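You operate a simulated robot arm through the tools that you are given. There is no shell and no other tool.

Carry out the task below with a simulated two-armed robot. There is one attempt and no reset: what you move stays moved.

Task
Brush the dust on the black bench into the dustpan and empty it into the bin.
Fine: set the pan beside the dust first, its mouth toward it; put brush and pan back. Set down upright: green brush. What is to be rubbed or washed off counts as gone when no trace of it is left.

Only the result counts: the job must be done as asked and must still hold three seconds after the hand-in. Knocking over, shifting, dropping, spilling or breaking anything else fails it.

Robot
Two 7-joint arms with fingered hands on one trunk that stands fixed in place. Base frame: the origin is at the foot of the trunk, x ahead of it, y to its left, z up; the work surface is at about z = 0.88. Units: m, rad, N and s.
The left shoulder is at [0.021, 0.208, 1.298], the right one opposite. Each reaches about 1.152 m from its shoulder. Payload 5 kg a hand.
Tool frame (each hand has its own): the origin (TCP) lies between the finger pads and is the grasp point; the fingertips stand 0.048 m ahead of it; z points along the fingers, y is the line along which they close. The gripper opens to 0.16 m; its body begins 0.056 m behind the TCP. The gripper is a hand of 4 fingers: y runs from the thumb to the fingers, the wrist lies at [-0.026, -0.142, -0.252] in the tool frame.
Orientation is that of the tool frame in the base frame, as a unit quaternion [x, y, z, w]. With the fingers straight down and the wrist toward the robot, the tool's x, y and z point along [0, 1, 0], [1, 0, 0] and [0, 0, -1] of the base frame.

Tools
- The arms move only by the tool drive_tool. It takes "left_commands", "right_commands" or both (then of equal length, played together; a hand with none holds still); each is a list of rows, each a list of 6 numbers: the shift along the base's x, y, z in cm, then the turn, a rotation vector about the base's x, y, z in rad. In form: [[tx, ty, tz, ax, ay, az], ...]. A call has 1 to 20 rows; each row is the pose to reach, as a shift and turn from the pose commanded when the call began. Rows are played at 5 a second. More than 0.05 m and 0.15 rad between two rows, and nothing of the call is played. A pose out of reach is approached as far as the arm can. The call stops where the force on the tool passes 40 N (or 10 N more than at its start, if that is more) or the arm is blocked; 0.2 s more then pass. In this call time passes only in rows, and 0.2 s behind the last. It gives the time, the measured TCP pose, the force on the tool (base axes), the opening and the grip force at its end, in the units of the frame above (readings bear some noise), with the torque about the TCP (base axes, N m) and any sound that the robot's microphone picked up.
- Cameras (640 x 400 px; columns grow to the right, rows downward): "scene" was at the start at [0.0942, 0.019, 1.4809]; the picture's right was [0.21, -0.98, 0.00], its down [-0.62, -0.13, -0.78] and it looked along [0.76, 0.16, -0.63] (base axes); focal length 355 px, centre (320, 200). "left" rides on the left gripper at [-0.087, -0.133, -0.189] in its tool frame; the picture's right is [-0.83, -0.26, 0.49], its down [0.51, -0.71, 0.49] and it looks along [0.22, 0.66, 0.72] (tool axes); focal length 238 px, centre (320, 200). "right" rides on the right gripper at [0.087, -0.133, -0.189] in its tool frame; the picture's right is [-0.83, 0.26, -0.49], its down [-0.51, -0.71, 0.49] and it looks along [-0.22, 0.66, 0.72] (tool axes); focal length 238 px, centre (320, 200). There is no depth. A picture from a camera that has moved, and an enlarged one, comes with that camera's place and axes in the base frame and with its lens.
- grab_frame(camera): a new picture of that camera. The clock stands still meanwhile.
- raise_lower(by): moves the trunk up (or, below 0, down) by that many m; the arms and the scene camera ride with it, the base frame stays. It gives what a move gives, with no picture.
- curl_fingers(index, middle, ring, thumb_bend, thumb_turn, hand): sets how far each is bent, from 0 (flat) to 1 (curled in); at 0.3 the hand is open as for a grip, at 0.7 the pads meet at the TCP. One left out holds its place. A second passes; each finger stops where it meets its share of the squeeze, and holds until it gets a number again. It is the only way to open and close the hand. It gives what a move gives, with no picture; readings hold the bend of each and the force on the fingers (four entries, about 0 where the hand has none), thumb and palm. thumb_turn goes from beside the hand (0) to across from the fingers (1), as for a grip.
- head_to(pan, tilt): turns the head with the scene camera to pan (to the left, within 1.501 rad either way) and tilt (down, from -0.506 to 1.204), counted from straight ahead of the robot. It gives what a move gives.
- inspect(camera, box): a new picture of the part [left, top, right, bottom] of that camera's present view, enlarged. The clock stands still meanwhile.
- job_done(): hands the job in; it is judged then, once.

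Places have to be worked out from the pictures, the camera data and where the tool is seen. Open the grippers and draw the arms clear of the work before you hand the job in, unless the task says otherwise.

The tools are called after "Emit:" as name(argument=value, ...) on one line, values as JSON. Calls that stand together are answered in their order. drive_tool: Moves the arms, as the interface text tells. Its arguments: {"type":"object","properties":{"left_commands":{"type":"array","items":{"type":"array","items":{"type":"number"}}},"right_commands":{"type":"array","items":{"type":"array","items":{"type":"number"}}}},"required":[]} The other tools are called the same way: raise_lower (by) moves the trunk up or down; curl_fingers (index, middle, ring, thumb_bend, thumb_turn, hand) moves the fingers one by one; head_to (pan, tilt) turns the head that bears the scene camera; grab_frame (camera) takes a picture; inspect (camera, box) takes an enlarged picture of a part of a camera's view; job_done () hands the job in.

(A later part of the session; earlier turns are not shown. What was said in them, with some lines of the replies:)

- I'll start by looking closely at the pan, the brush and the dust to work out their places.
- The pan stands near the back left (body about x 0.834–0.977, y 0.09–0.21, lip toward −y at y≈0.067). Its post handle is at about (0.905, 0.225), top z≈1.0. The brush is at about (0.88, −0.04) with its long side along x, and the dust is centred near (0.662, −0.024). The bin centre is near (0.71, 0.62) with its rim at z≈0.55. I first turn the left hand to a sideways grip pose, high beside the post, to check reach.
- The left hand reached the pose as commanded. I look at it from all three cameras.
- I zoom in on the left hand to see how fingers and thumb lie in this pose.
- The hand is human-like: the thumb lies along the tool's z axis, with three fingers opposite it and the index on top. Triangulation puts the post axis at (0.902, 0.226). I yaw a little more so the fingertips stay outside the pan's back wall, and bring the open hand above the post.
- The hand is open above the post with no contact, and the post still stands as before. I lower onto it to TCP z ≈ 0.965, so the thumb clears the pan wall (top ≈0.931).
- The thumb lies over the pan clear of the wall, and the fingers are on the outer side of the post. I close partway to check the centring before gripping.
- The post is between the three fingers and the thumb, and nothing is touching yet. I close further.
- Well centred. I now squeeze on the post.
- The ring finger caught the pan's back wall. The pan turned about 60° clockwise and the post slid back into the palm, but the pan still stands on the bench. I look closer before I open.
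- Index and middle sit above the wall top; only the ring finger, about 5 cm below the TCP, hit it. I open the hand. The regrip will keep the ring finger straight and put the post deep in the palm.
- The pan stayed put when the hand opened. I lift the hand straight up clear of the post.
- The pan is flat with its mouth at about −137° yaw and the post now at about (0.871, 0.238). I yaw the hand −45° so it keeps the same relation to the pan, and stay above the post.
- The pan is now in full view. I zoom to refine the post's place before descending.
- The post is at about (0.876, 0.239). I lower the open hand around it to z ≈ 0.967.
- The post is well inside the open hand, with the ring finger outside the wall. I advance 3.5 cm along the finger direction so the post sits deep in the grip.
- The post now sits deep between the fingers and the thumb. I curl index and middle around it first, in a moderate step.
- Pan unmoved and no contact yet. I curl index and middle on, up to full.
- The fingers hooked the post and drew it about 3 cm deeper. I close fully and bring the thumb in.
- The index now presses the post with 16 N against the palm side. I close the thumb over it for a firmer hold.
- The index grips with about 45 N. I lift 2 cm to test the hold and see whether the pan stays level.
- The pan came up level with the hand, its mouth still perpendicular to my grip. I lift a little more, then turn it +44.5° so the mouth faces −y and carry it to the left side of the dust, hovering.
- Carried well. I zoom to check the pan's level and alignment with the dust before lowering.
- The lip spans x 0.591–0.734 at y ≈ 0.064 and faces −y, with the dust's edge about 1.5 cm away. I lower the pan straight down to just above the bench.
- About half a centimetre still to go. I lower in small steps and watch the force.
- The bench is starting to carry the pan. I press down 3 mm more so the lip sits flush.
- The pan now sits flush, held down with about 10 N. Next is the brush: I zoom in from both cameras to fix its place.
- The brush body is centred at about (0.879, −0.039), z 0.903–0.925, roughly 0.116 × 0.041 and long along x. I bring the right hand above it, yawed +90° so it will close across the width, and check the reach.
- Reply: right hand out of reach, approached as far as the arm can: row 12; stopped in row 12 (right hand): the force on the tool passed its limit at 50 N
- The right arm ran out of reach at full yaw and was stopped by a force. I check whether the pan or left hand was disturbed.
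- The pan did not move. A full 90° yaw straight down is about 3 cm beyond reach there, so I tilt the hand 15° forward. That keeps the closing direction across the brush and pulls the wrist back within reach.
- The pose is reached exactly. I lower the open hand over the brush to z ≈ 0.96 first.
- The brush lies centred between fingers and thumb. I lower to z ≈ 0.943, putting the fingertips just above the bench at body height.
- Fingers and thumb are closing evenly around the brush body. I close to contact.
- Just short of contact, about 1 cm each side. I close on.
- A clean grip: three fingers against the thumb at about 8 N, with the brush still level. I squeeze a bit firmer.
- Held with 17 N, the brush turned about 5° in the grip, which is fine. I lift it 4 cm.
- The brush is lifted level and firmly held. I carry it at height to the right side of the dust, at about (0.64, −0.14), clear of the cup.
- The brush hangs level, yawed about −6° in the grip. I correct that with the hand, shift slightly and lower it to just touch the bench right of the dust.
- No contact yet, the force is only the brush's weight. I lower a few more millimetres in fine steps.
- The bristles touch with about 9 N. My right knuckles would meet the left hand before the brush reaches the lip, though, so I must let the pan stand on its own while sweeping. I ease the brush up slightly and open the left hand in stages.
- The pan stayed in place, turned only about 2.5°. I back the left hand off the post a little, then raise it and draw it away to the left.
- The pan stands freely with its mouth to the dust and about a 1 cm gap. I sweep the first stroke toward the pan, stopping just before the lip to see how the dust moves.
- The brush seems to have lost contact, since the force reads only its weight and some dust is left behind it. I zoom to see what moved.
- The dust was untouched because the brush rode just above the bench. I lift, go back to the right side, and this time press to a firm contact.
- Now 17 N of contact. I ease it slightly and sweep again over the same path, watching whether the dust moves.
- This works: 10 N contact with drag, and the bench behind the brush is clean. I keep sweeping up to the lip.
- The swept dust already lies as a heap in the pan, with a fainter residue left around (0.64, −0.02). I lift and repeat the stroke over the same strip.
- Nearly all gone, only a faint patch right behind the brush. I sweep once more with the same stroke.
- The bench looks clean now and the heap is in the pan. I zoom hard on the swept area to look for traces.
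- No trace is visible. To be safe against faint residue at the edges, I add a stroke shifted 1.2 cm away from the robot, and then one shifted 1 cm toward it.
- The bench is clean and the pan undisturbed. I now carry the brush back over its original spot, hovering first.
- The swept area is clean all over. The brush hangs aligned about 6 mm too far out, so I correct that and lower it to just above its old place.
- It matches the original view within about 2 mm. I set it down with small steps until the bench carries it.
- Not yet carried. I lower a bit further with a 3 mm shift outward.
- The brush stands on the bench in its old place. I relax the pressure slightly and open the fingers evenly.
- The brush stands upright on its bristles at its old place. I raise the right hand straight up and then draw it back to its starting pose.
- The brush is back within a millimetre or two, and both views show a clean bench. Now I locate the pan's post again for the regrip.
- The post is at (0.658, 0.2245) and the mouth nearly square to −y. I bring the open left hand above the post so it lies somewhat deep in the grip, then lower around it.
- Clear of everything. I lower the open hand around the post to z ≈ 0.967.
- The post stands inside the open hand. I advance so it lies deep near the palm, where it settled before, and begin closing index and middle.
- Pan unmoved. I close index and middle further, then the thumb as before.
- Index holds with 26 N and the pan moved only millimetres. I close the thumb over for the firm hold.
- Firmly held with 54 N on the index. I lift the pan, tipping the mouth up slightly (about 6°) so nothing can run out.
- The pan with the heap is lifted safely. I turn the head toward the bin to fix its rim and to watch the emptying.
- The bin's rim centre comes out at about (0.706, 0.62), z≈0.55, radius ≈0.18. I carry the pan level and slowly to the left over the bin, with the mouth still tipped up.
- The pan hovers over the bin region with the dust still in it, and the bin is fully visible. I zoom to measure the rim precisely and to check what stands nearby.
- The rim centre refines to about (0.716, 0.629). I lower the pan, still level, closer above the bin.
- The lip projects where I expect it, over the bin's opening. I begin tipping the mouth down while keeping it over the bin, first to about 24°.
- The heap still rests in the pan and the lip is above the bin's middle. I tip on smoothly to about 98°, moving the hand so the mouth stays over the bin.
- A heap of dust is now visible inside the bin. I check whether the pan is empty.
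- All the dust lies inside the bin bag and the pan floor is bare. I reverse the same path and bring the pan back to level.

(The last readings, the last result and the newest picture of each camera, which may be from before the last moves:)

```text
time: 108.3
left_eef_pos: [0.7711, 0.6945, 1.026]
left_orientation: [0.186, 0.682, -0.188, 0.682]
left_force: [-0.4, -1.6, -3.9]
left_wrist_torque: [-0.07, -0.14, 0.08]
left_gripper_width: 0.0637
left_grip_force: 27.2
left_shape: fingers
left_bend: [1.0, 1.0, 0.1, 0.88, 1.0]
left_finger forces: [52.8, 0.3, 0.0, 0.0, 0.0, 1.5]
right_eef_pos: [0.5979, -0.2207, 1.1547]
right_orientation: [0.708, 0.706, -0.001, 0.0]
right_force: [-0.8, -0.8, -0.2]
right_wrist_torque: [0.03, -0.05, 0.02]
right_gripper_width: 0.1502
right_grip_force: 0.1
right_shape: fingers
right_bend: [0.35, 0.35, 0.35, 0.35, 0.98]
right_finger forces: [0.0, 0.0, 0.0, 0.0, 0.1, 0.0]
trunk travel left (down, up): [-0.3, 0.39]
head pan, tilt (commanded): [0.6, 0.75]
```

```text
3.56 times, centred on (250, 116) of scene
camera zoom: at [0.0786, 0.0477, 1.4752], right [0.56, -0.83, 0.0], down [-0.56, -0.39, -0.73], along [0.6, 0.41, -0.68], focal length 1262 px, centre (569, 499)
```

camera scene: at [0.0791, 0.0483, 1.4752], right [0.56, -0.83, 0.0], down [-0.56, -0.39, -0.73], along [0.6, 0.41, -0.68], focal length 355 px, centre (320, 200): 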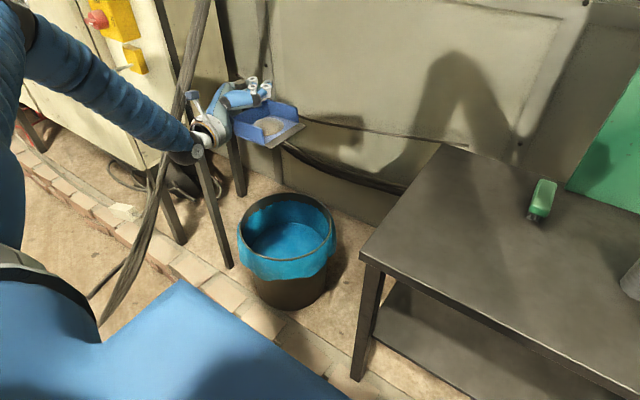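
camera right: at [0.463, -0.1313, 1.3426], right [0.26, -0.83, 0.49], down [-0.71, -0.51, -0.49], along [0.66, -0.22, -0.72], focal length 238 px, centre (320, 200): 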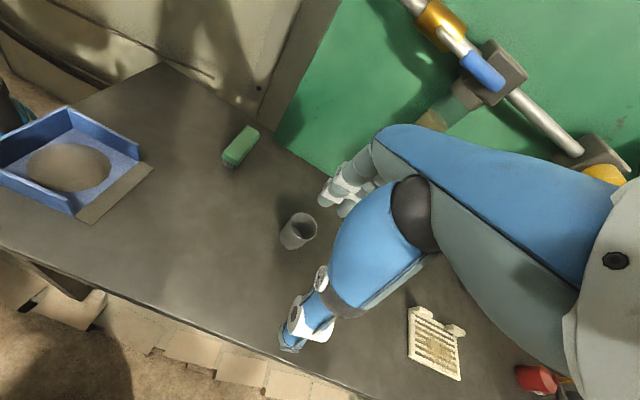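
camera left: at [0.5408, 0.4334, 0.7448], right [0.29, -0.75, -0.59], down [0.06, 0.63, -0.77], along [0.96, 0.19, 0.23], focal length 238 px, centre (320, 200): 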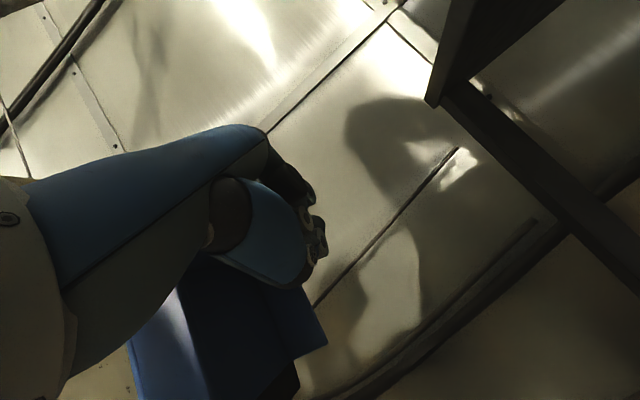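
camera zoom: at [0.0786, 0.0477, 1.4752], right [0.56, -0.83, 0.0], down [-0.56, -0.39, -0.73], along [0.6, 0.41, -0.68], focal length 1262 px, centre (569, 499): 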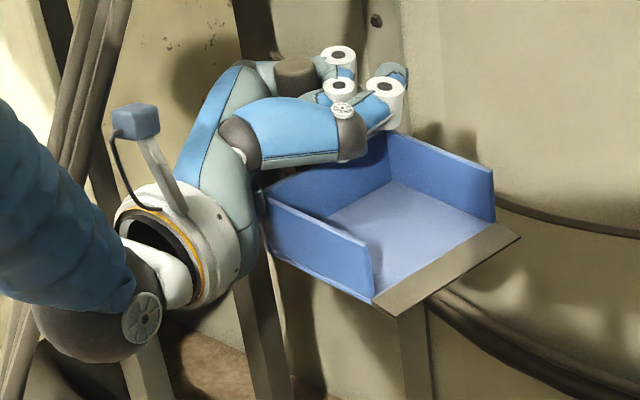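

The pan is clean and the dust stays in the bin. I carry the empty pan back toward its original spot at the far left of the bench, turning it 4° to square it.

Emit:
drive_tool(left_commands=[[0.5, -1.5, 0.2, 0, 0, 0.004], [1.5, -4.5, 0.5, 0, 0, 0.008], [2.5, -7.5, 0.5, 0, 0, 0.013], [3.5, -10.5, 0.5, 0, 0, 0.017], [4.5, -13.5, 0.5, 0, 0, 0.021], [5.6, -16.5, 0.5, 0, 0, 0.025], [6.6, -19.5, 0.5, 0, 0, 0.029], [7.7, -22.5, 0.5, 0, 0, 0.034], [8.7, -25.5, 0.5, 0, 0, 0.038], [9.8, -28.5, 0.5, 0, 0, 0.042], [10.8, -31.5, 0.5, 0, 0, 0.046], [11.9, -34.5, 0.5, 0, 0, 0.05], [12.9, -37.5, 0.5, 0, 0, 0.055], [13.9, -40.5, 0.5, 0, 0, 0.059], [15, -43.5, 0.5, 0, 0, 0.063], [16, -46.5, 0.5, 0, 0, 0.067], [17.1, -49.5, 0.5, 0, 0, 0.071], [17.8, -51.3, 0.5, 0, 0, 0.075]])

Emit:
head_to(pan=0.211, tilt=0.682)

Emit:
grab_frame(camera="scene")

Emit:
inspect(camera="scene", box=[280, 120, 440, 220])

Emit:
inspect(camera="right", box=[80, 0, 272, 120])

```text
time: 112.1
left_eef_pos: [0.9502, 0.1818, 1.0313]
left_orientation: [0.161, 0.688, -0.162, 0.689]
left_force: [-0.1, 0.7, -2.5]
left_wrist_torque: [0.02, -0.11, -0.08]
left_gripper_width: 0.0635
left_grip_force: 26.0
left_shape: fingers
left_bend: [1.0, 1.0, 0.1, 0.88, 1.0]
left_finger forces: [50.6, 0.1, 0.1, 0.0, 0.1, 1.6]
right_eef_pos: [0.5993, -0.2207, 1.1532]
right_orientation: [0.708, 0.706, 0.0, 0.001]
right_force: [-0.1, -0.1, 0.2]
right_wrist_torque: [0.06, 0.03, 0.0]
right_gripper_width: 0.1504
right_grip_force: 0.1
right_shape: fingers
right_bend: [0.35, 0.35, 0.35, 0.35, 0.98]
right_finger forces: [0.0, 0.0, 0.0, 0.1, 0.0, 0.0]
trunk travel left (down, up): [-0.3, 0.39]
head pan, tilt (commanded): [0.6, 0.75]
```

```text
time: 112.9
left_eef_pos: [0.9491, 0.1829, 1.031]
left_orientation: [0.161, 0.689, -0.161, 0.688]
left_force: [0.4, 0.0, -1.8]
left_wrist_torque: [0.06, -0.11, -0.01]
left_gripper_width: 0.0634
left_grip_force: 26.2
left_shape: fingers
left_bend: [1.0, 1.0, 0.1, 0.88, 1.0]
left_finger forces: [50.6, 0.1, 0.0, 0.0, 0.0, 1.6]
right_eef_pos: [0.5983, -0.2212, 1.1524]
right_orientation: [0.708, 0.706, 0.0, 0.002]
right_force: [0.8, -0.6, 0.0]
right_wrist_torque: [0.02, 0.0, -0.03]
right_gripper_width: 0.1501
right_grip_force: 0.1
right_shape: fingers
right_bend: [0.35, 0.35, 0.35, 0.35, 0.98]
right_finger forces: [0.0, 0.0, 0.0, 0.0, 0.1, 0.1]
trunk travel left (down, up): [-0.3, 0.39]
head pan, tilt (commanded): [0.211, 0.682]
```

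```text
taken
camera scene: at [0.0946, 0.0189, 1.4809], right [0.21, -0.98, 0.0], down [-0.62, -0.13, -0.78], along [0.76, 0.16, -0.63], focal length 355 px, centre (320, 200)
```

scene: 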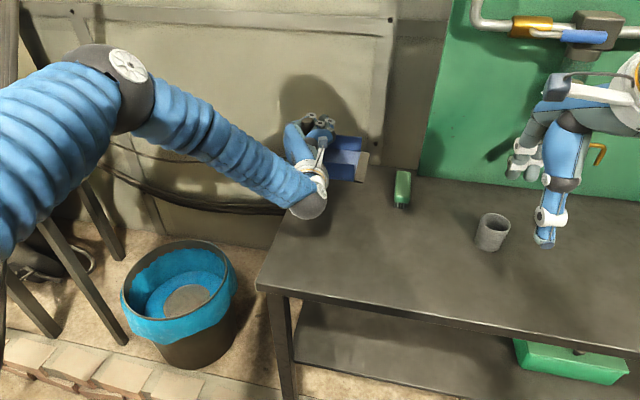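

```text
4.00 times, centred on (360, 170) of scene
camera zoom: at [0.0946, 0.0189, 1.4809], right [0.21, -0.98, 0.0], down [-0.62, -0.13, -0.78], along [0.76, 0.16, -0.63], focal length 1420 px, centre (160, 320)
```

zoom: 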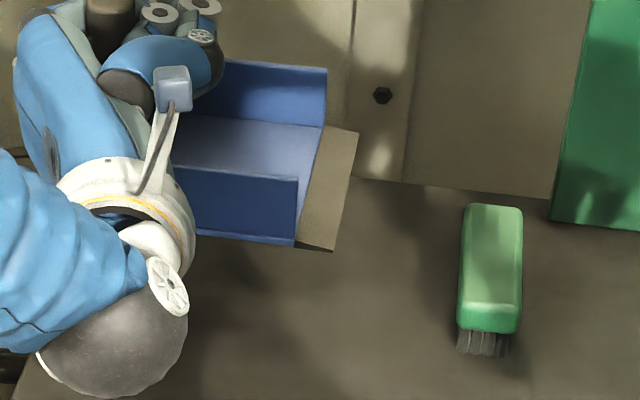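

```text
3.33 times, centred on (176, 60) of right
camera zoom: at [0.4645, -0.1325, 1.3417], right [0.26, -0.83, 0.49], down [-0.71, -0.51, -0.49], along [0.66, -0.22, -0.72], focal length 794 px, centre (800, 667)
```

zoom: 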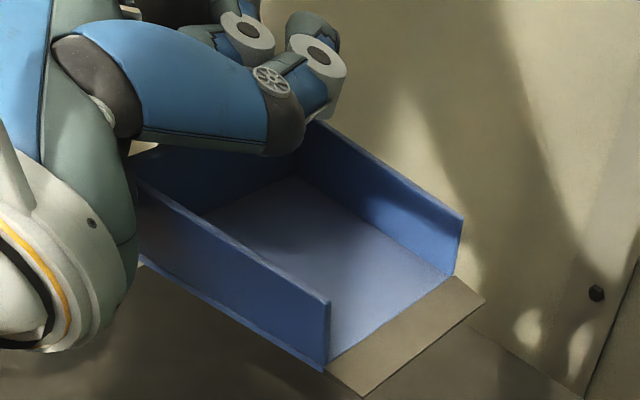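

The pan hovers over its spot, about 8 mm short in x and 4 mm in y by my triangulation. I correct that and lower to just above the bench.

Emit:
drive_tool(left_commands=[[0.3, 0.2, -1, 0, 0, 0], [0.8, 0.4, -2, 0, 0, 0], [0.8, 0.4, -3, 0, 0, 0], [0.8, 0.4, -4, 0, 0, 0], [0.8, 0.4, -5, 0, 0, 0], [0.8, 0.4, -5.7, 0, 0, 0]])

Emit:
inspect(camera="scene", box=[280, 120, 440, 220])

Emit:
inspect(camera="right", box=[100, 10, 292, 130])

```text
time: 114.3
left_eef_pos: [0.9575, 0.1875, 0.972]
left_orientation: [0.16, 0.689, -0.162, 0.688]
left_force: [-0.2, -0.6, -2.1]
left_wrist_torque: [0.01, -0.06, -0.01]
left_gripper_width: 0.0634
left_grip_force: 26.3
left_shape: fingers
left_bend: [1.0, 1.0, 0.1, 0.88, 1.0]
left_finger forces: [50.6, 0.2, 0.0, 0.0, 0.0, 1.6]
right_eef_pos: [0.5989, -0.2206, 1.1527]
right_orientation: [0.708, 0.707, 0.0, 0.0]
right_force: [0.2, 0.4, 0.1]
right_wrist_torque: [-0.02, 0.03, -0.01]
right_gripper_width: 0.1504
right_grip_force: 0.1
right_shape: fingers
right_bend: [0.35, 0.35, 0.35, 0.35, 0.98]
right_finger forces: [0.0, 0.1, 0.0, 0.0, 0.0, 0.0]
trunk travel left (down, up): [-0.3, 0.39]
head pan, tilt (commanded): [0.211, 0.682]
```

```text
4.00 times, centred on (360, 170) of scene
camera zoom: at [0.0947, 0.0189, 1.4809], right [0.21, -0.98, 0.0], down [-0.62, -0.13, -0.78], along [0.76, 0.16, -0.63], focal length 1420 px, centre (160, 320)
```

zoom: 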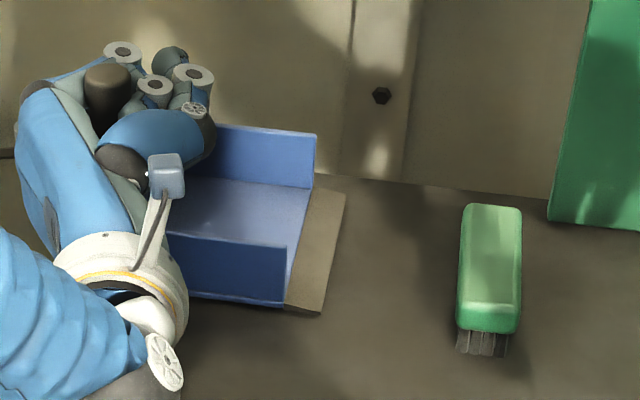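

```text
3.33 times, centred on (196, 70) of right
camera zoom: at [0.4646, -0.1323, 1.3417], right [0.26, -0.83, 0.49], down [-0.71, -0.51, -0.49], along [0.66, -0.22, -0.72], focal length 794 px, centre (733, 633)
```

zoom: 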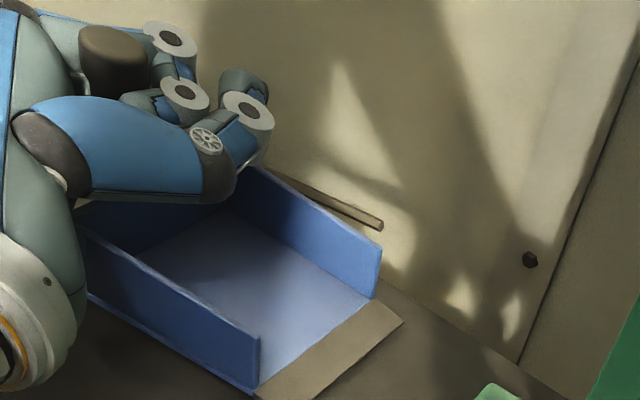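

Comparing with the very first picture at the same zoom, the pan sits some 7 mm too far out and 1–2 mm too far left. I correct this while still just above the surface.

Emit:
drive_tool(left_commands=[[-0.3, -0.1, 0.1, 0, 0, 0], [-0.7, -0.15, 0.1, 0, 0, 0], [-0.7, -0.15, -0.2, 0, 0, 0]])

Emit:
inspect(camera="scene", box=[280, 120, 440, 220])

Emit:
inspect(camera="right", box=[100, 10, 292, 130])

```text
time: 115.1
left_eef_pos: [0.95, 0.1853, 0.9719]
left_orientation: [0.161, 0.689, -0.161, 0.689]
left_force: [0.5, 1.1, -2.4]
left_wrist_torque: [0.05, -0.09, 0.01]
left_gripper_width: 0.0635
left_grip_force: 25.5
left_shape: fingers
left_bend: [1.0, 1.0, 0.1, 0.88, 1.0]
left_finger forces: [50.6, 0.1, 0.0, 0.1, 0.1, 1.6]
right_eef_pos: [0.599, -0.2211, 1.1527]
right_orientation: [0.708, 0.706, 0.0, 0.001]
right_force: [0.2, -0.3, -0.3]
right_wrist_torque: [0.0, -0.01, 0.01]
right_gripper_width: 0.1503
right_grip_force: 0.0
right_shape: fingers
right_bend: [0.35, 0.35, 0.35, 0.35, 0.98]
right_finger forces: [0.0, 0.1, 0.0, 0.1, 0.0, 0.0]
trunk travel left (down, up): [-0.3, 0.39]
head pan, tilt (commanded): [0.211, 0.682]
```

```text
4.00 times, centred on (360, 170) of scene
camera zoom: at [0.0948, 0.0189, 1.4809], right [0.21, -0.98, 0.0], down [-0.62, -0.13, -0.78], along [0.76, 0.16, -0.63], focal length 1420 px, centre (160, 320)
```

zoom: 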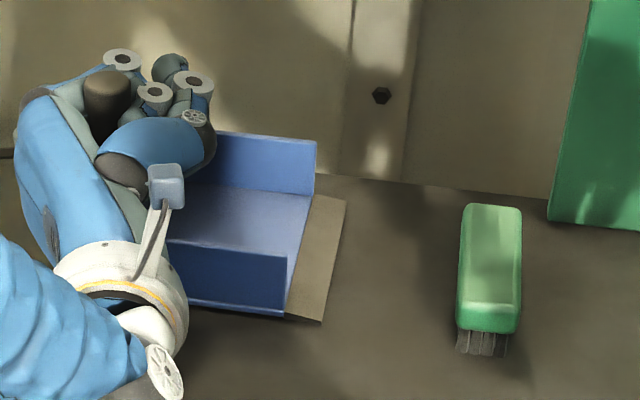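

```text
3.33 times, centred on (196, 70) of right
camera zoom: at [0.4646, -0.1323, 1.3417], right [0.26, -0.83, 0.49], down [-0.71, -0.51, -0.49], along [0.66, -0.22, -0.72], focal length 794 px, centre (733, 633)
```

zoom: 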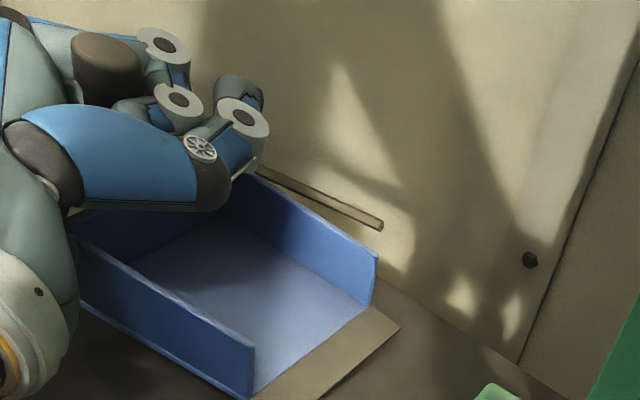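

Now it matches within 1–2 mm apart from the remaining half centimetre of height. I set it down in small steps.

Emit:
drive_tool(left_commands=[[0, -0.1, -0.2, 0, 0, 0], [0, -0.1, -0.4, 0, 0, 0], [0, -0.1, -0.6, 0, 0, 0]])

Emit:
inspect(camera="scene", box=[280, 120, 440, 220])

Emit:
inspect(camera="right", box=[100, 10, 292, 130])

```text
time: 115.9
left_eef_pos: [0.9492, 0.1848, 0.9675]
left_orientation: [0.16, 0.688, -0.161, 0.689]
left_force: [1.2, 0.8, 3.6]
left_wrist_torque: [0.2, 0.38, -0.14]
left_gripper_width: 0.0638
left_grip_force: 26.5
left_shape: fingers
left_bend: [1.0, 1.0, 0.1, 0.88, 1.0]
left_finger forces: [51.6, 0.1, 0.0, 0.1, 0.0, 2.1]
right_eef_pos: [0.5979, -0.2196, 1.1535]
right_orientation: [0.708, 0.706, -0.001, 0.0]
right_force: [0.1, 0.7, 0.2]
right_wrist_torque: [0.01, 0.01, 0.0]
right_gripper_width: 0.15
right_grip_force: 0.1
right_shape: fingers
right_bend: [0.35, 0.35, 0.35, 0.35, 0.98]
right_finger forces: [0.0, 0.0, 0.1, 0.0, 0.1, 0.0]
trunk travel left (down, up): [-0.3, 0.39]
head pan, tilt (commanded): [0.211, 0.682]
```

```text
4.00 times, centred on (360, 170) of scene
camera zoom: at [0.0943, 0.0188, 1.481], right [0.21, -0.98, 0.0], down [-0.62, -0.13, -0.78], along [0.76, 0.16, -0.63], focal length 1420 px, centre (160, 320)
```

zoom: 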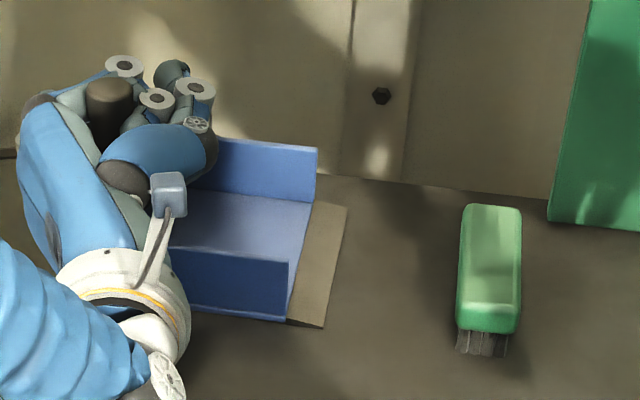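

```text
3.33 times, centred on (196, 70) of right
camera zoom: at [0.4642, -0.1325, 1.3419], right [0.26, -0.83, 0.49], down [-0.71, -0.51, -0.49], along [0.66, -0.22, -0.72], focal length 794 px, centre (733, 633)
```

zoom: 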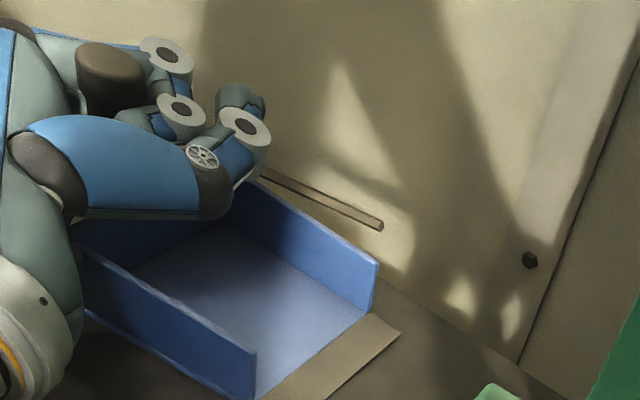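

The pan rests in its place, with the corners within about 3 mm of the original picture. I ease the pressure and release in the same stages as before.

Emit:
drive_tool(left_commands=[[0, 0, 0.1, 0, 0, 0]])

Emit:
curl_fingers(hand="left", thumb_bend=0.5)

Emit:
curl_fingers(hand="left", index=0.75, middle=0.75)

Emit:
curl_fingers(hand="left", index=0.35, middle=0.35, thumb_bend=0.3)

Emit:
inspect(camera="scene", box=[280, 120, 440, 220])

Emit:
inspect(camera="right", box=[100, 10, 292, 130])

```text
time: 116.3
left_eef_pos: [0.9498, 0.1845, 0.9674]
left_orientation: [0.161, 0.688, -0.162, 0.689]
left_force: [1.4, 0.8, 2.0]
left_wrist_torque: [0.14, 0.24, -0.03]
left_gripper_width: 0.0636
left_grip_force: 27.0
left_shape: fingers
left_bend: [1.0, 1.0, 0.1, 0.88, 1.0]
left_finger forces: [51.6, 0.1, 0.0, 0.0, 0.0, 1.8]
right_eef_pos: [0.598, -0.2206, 1.1526]
right_orientation: [0.708, 0.706, -0.001, 0.001]
right_force: [-1.1, 0.3, 0.2]
right_wrist_torque: [-0.02, -0.01, 0.03]
right_gripper_width: 0.1504
right_grip_force: 0.0
right_shape: fingers
right_bend: [0.35, 0.35, 0.35, 0.35, 0.98]
right_finger forces: [0.0, 0.1, 0.1, 0.1, 0.0, 0.1]
trunk travel left (down, up): [-0.3, 0.39]
head pan, tilt (commanded): [0.211, 0.682]
```

```text
time: 117.3
left_eef_pos: [0.9502, 0.1834, 0.9664]
left_orientation: [0.161, 0.689, -0.162, 0.688]
left_force: [-1.2, 0.6, -1.1]
left_wrist_torque: [-0.09, -0.01, -0.01]
left_gripper_width: 0.0941
left_grip_force: 13.0
left_shape: fingers
left_bend: [0.99, 1.0, 0.1, 0.5, 1.0]
left_finger forces: [25.1, 1.6, 0.1, 0.0, 0.0, 0.0]
right_eef_pos: [0.5993, -0.2203, 1.1523]
right_orientation: [0.708, 0.707, -0.001, 0.001]
right_force: [0.3, -0.6, -0.1]
right_wrist_torque: [0.03, 0.02, 0.01]
right_gripper_width: 0.1507
right_grip_force: 0.0
right_shape: fingers
right_bend: [0.35, 0.35, 0.35, 0.35, 0.98]
right_finger forces: [0.0, 0.1, 0.1, 0.0, 0.0, 0.0]
trunk travel left (down, up): [-0.3, 0.39]
head pan, tilt (commanded): [0.211, 0.682]
```

```text
time: 118.3
left_eef_pos: [0.9499, 0.1834, 0.9672]
left_orientation: [0.16, 0.688, -0.162, 0.689]
left_force: [-0.1, -0.6, -0.4]
left_wrist_torque: [-0.01, 0.0, 0.04]
left_gripper_width: 0.0361
left_grip_force: 0.0
left_shape: fingers
left_bend: [0.75, 0.75, 0.1, 0.5, 1.0]
left_finger forces: [0.0, 0.1, 0.1, 0.0, 0.1, 0.1]
right_eef_pos: [0.5996, -0.2203, 1.1535]
right_orientation: [0.708, 0.707, -0.001, 0.001]
right_force: [-0.5, 0.0, 0.3]
right_wrist_torque: [0.0, -0.03, -0.01]
right_gripper_width: 0.1504
right_grip_force: 0.2
right_shape: fingers
right_bend: [0.35, 0.35, 0.35, 0.35, 0.98]
right_finger forces: [0.0, 0.0, 0.0, 0.1, 0.0, 0.0]
trunk travel left (down, up): [-0.3, 0.39]
head pan, tilt (commanded): [0.211, 0.682]
```

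```text
time: 119.3
left_eef_pos: [0.9499, 0.1834, 0.9678]
left_orientation: [0.16, 0.689, -0.161, 0.689]
left_force: [-1.2, 1.0, 0.3]
left_wrist_torque: [0.0, 0.01, 0.02]
left_gripper_width: 0.1598
left_grip_force: 0.2
left_shape: fingers
left_bend: [0.35, 0.35, 0.1, 0.3, 0.98]
left_finger forces: [0.1, 0.0, 0.0, 0.0, 0.0, 0.1]
right_eef_pos: [0.5991, -0.2202, 1.1545]
right_orientation: [0.708, 0.707, 0.0, 0.001]
right_force: [-0.6, -0.5, -0.4]
right_wrist_torque: [-0.02, 0.0, 0.03]
right_gripper_width: 0.1505
right_grip_force: 0.0
right_shape: fingers
right_bend: [0.35, 0.35, 0.35, 0.35, 0.98]
right_finger forces: [0.0, 0.0, 0.0, 0.0, 0.0, 0.0]
trunk travel left (down, up): [-0.3, 0.39]
head pan, tilt (commanded): [0.211, 0.682]
```

```text
4.00 times, centred on (360, 170) of scene
camera zoom: at [0.0944, 0.0189, 1.4809], right [0.21, -0.98, 0.0], down [-0.62, -0.13, -0.78], along [0.76, 0.16, -0.63], focal length 1420 px, centre (160, 320)
```

zoom: 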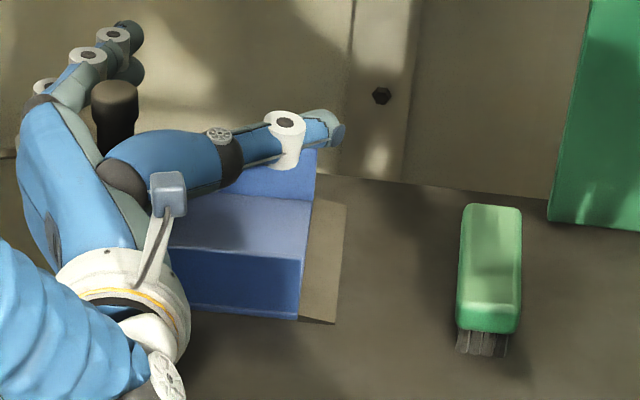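

```text
3.33 times, centred on (196, 70) of right
camera zoom: at [0.4643, -0.1323, 1.3418], right [0.26, -0.83, 0.49], down [-0.71, -0.51, -0.49], along [0.66, -0.22, -0.72], focal length 794 px, centre (733, 633)
```

zoom: 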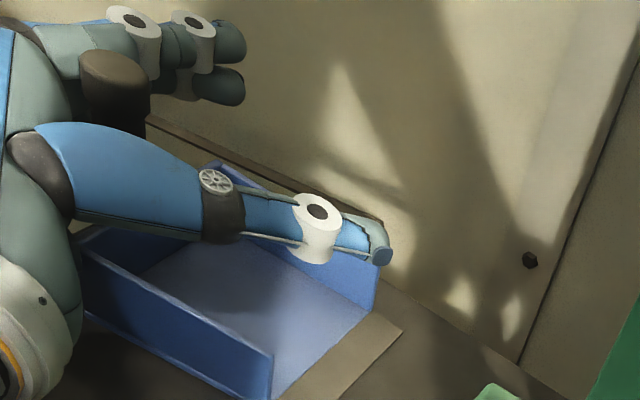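

The pan settled within about 5 mm and 2–3° of its original pose. I back the left hand off the post, raise it, and draw it away.

Emit:
drive_tool(left_commands=[[-0.8, 0.4, 0, 0, 0, 0], [-1.6, 0.8, 0, 0, 0, 0], [-2.4, 1.2, 0.3, 0, 0, 0], [-2.4, 1.2, 3, 0, 0, 0], [-2.4, 1.2, 6, 0, 0, 0], [-2.4, 1.2, 9.5, 0, 0, 0], [-2.4, 1.2, 13, 0, 0, 0], [-4, 3, 16, 0, 0, 0], [-7, 6, 18, 0, 0, 0], [-10, 9, 19, 0, 0, 0], [-13, 12, 19.5, 0, 0, 0], [-16, 15, 19.5, 0, 0, 0], [-19, 18, 19.5, 0, 0, 0], [-22, 21, 19.5, 0, 0, 0], [-25, 24, 19.5, 0, 0, 0], [-28, 27, 19.5, 0, 0, 0]])

Emit:
grab_frame(camera="scene")

Emit:
inspect(camera="scene", box=[280, 120, 440, 220])

Emit:
inspect(camera="scene", box=[330, 190, 530, 325])

Emit:
grab_frame(camera="right")

```text
time: 122.7
left_eef_pos: [0.668, 0.4545, 1.1618]
left_orientation: [0.161, 0.687, -0.162, 0.689]
left_force: [-0.1, 0.4, 0.6]
left_wrist_torque: [0.01, 0.05, 0.0]
left_gripper_width: 0.1603
left_grip_force: 0.0
left_shape: fingers
left_bend: [0.35, 0.35, 0.1, 0.3, 0.98]
left_finger forces: [0.1, 0.0, 0.0, 0.0, 0.0, 0.0]
right_eef_pos: [0.5966, -0.2199, 1.1538]
right_orientation: [0.708, 0.706, -0.001, 0.002]
right_force: [-1.2, 1.0, 1.6]
right_wrist_torque: [-0.08, -0.11, -0.03]
right_gripper_width: 0.1504
right_grip_force: 0.0
right_shape: fingers
right_bend: [0.35, 0.35, 0.35, 0.35, 0.98]
right_finger forces: [0.0, 0.0, 0.0, 0.0, 0.0, 0.1]
trunk travel left (down, up): [-0.3, 0.39]
head pan, tilt (commanded): [0.211, 0.682]
```

```text
taken
camera scene: at [0.0923, 0.0206, 1.4811], right [0.21, -0.98, 0.0], down [-0.62, -0.13, -0.78], along [0.76, 0.16, -0.63], focal length 355 px, centre (320, 200)
```

scene: 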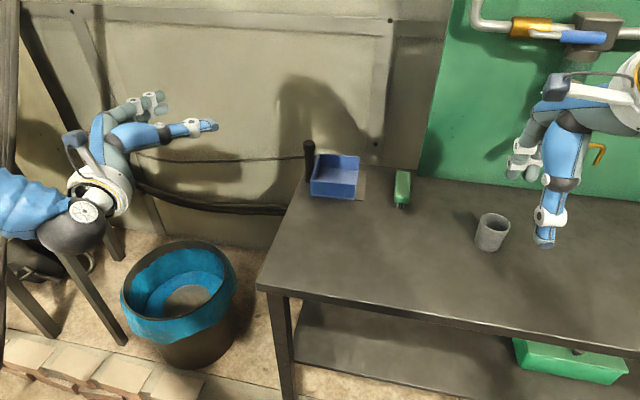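

```text
4.00 times, centred on (360, 170) of scene
camera zoom: at [0.0923, 0.0206, 1.4811], right [0.21, -0.98, 0.0], down [-0.62, -0.13, -0.78], along [0.76, 0.16, -0.63], focal length 1420 px, centre (160, 320)
```

zoom: 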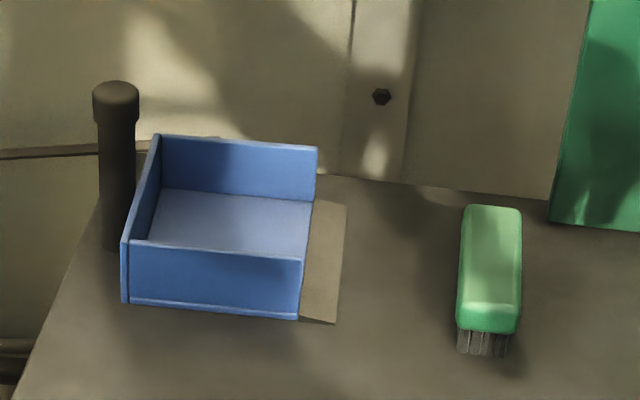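

```text
2.96 times, centred on (430, 258) of scene
camera zoom: at [0.0923, 0.0206, 1.4811], right [0.21, -0.98, 0.0], down [-0.62, -0.13, -0.78], along [0.76, 0.16, -0.63], focal length 1052 px, centre (-6, 30)
```

zoom: 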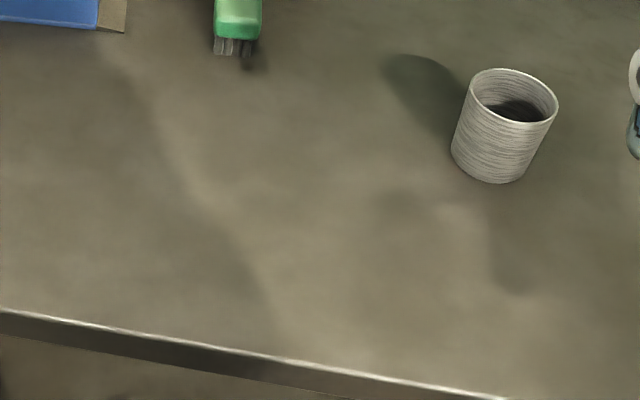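

```text
taken
camera right: at [0.4622, -0.1311, 1.3428], right [0.26, -0.83, 0.49], down [-0.71, -0.51, -0.49], along [0.66, -0.22, -0.72], focal length 238 px, centre (320, 200)
```

right: 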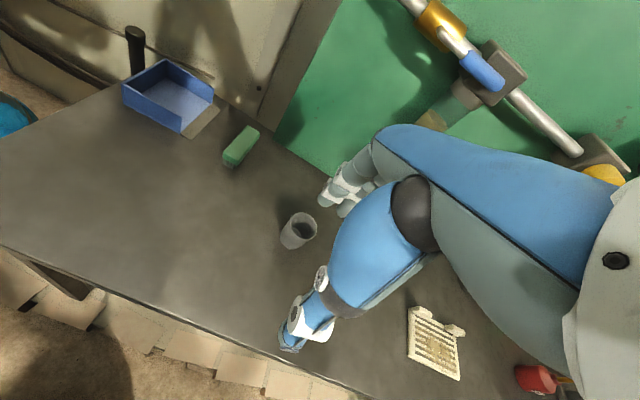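

Pan and brush stand in their places, the cup is untouched and the bench is clean. I take a last look at the bin and the floor around it for spilt dust.

Emit:
inspect(camera="scene", box=[90, 210, 290, 390])

Emit:
curl_fingers(hand="left", index=0.3, middle=0.3, ring=0.3, thumb_bend=0.3)

Emit:
curl_fingers(hand="right", index=0.3, middle=0.3, ring=0.3, thumb_bend=0.3)

Emit:
inspect(camera="scene", box=[260, 150, 460, 280])

```text
2.22 times, centred on (190, 300) of scene
camera zoom: at [0.0923, 0.0206, 1.4811], right [0.21, -0.98, 0.0], down [-0.62, -0.13, -0.78], along [0.76, 0.16, -0.63], focal length 789 px, centre (609, -22)
```

zoom: 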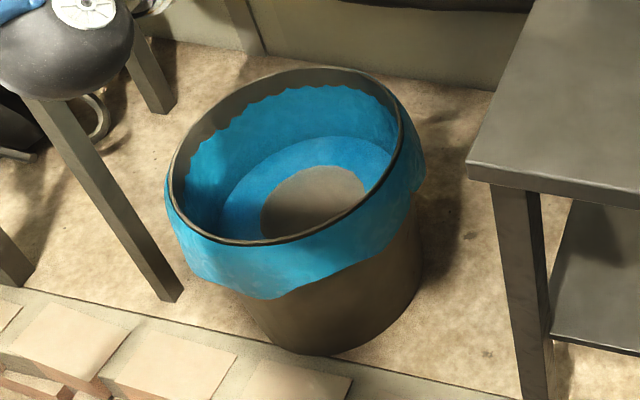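

```text
time: 123.7
left_eef_pos: [0.6703, 0.4531, 1.1593]
left_orientation: [0.161, 0.688, -0.162, 0.689]
left_force: [0.7, -0.4, 0.3]
left_wrist_torque: [0.0, -0.01, -0.02]
left_gripper_width: 0.1697
left_grip_force: 0.1
left_shape: fingers
left_bend: [0.3, 0.3, 0.3, 0.3, 0.98]
left_finger forces: [0.0, 0.0, 0.0, 0.1, 0.0, 0.0]
right_eef_pos: [0.5976, -0.2198, 1.1543]
right_orientation: [0.708, 0.706, -0.001, 0.001]
right_force: [1.0, 0.0, -0.5]
right_wrist_torque: [-0.02, 0.03, -0.05]
right_gripper_width: 0.1506
right_grip_force: 0.0
right_shape: fingers
right_bend: [0.35, 0.35, 0.35, 0.35, 0.98]
right_finger forces: [0.1, 0.0, 0.0, 0.1, 0.0, 0.0]
trunk travel left (down, up): [-0.3, 0.39]
head pan, tilt (commanded): [0.211, 0.682]
```

```text
time: 124.7
left_eef_pos: [0.6697, 0.4541, 1.1603]
left_orientation: [0.161, 0.689, -0.162, 0.688]
left_force: [-0.2, -0.6, -0.5]
left_wrist_torque: [0.01, -0.02, -0.03]
left_gripper_width: 0.1696
left_grip_force: 0.0
left_shape: fingers
left_bend: [0.3, 0.3, 0.3, 0.3, 0.98]
left_finger forces: [0.1, 0.0, 0.1, 0.0, 0.1, 0.0]
right_eef_pos: [0.5995, -0.2208, 1.154]
right_orientation: [0.708, 0.706, -0.001, 0.001]
right_force: [0.0, -0.9, 0.2]
right_wrist_torque: [-0.01, 0.01, 0.0]
right_gripper_width: 0.1699
right_grip_force: 0.0
right_shape: fingers
right_bend: [0.3, 0.3, 0.3, 0.3, 0.98]
right_finger forces: [0.1, 0.0, 0.0, 0.0, 0.0, 0.1]
trunk travel left (down, up): [-0.3, 0.39]
head pan, tilt (commanded): [0.211, 0.682]
```

```text
3.08 times, centred on (360, 215) of scene
camera zoom: at [0.0942, 0.019, 1.4809], right [0.21, -0.98, 0.0], down [-0.62, -0.13, -0.78], along [0.76, 0.16, -0.63], focal length 1092 px, centre (197, 154)
```

zoom: 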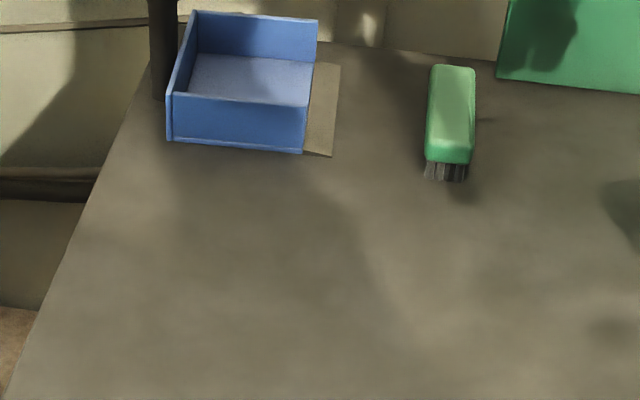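

All the dust is in the bin with none visible on the bench or floor. The pan is empty and back, the brush stands upright in its place, and both hands are open and clear, so I hand the job in.

Emit:
job_done()

```text
The job is handed in.
```

I swept the dust on the black bench into the pan and emptied it into the bin. My last camera checks showed no trace on the bench, in the pan, or on the floor around the bin.

- **Brush:** it stands upright on its bristles, about 1–2 mm from where it started.
- **Pan:** it is back about 5 mm off its original spot and turned 2–3°. I left it there rather than risk nudging it.
- **Mishap:** on my first attempt to grip the pan, a finger caught its back wall and turned it about 50° on the bench. It stayed upright, and I regripped it and carried on.
- **During the sweeping:** I set the pan beside the dust with its mouth toward it, then let go of it so the hands would not collide. It slid a few millimetres.

The cup looks unmoved, and both hands are open and clear of the bench.
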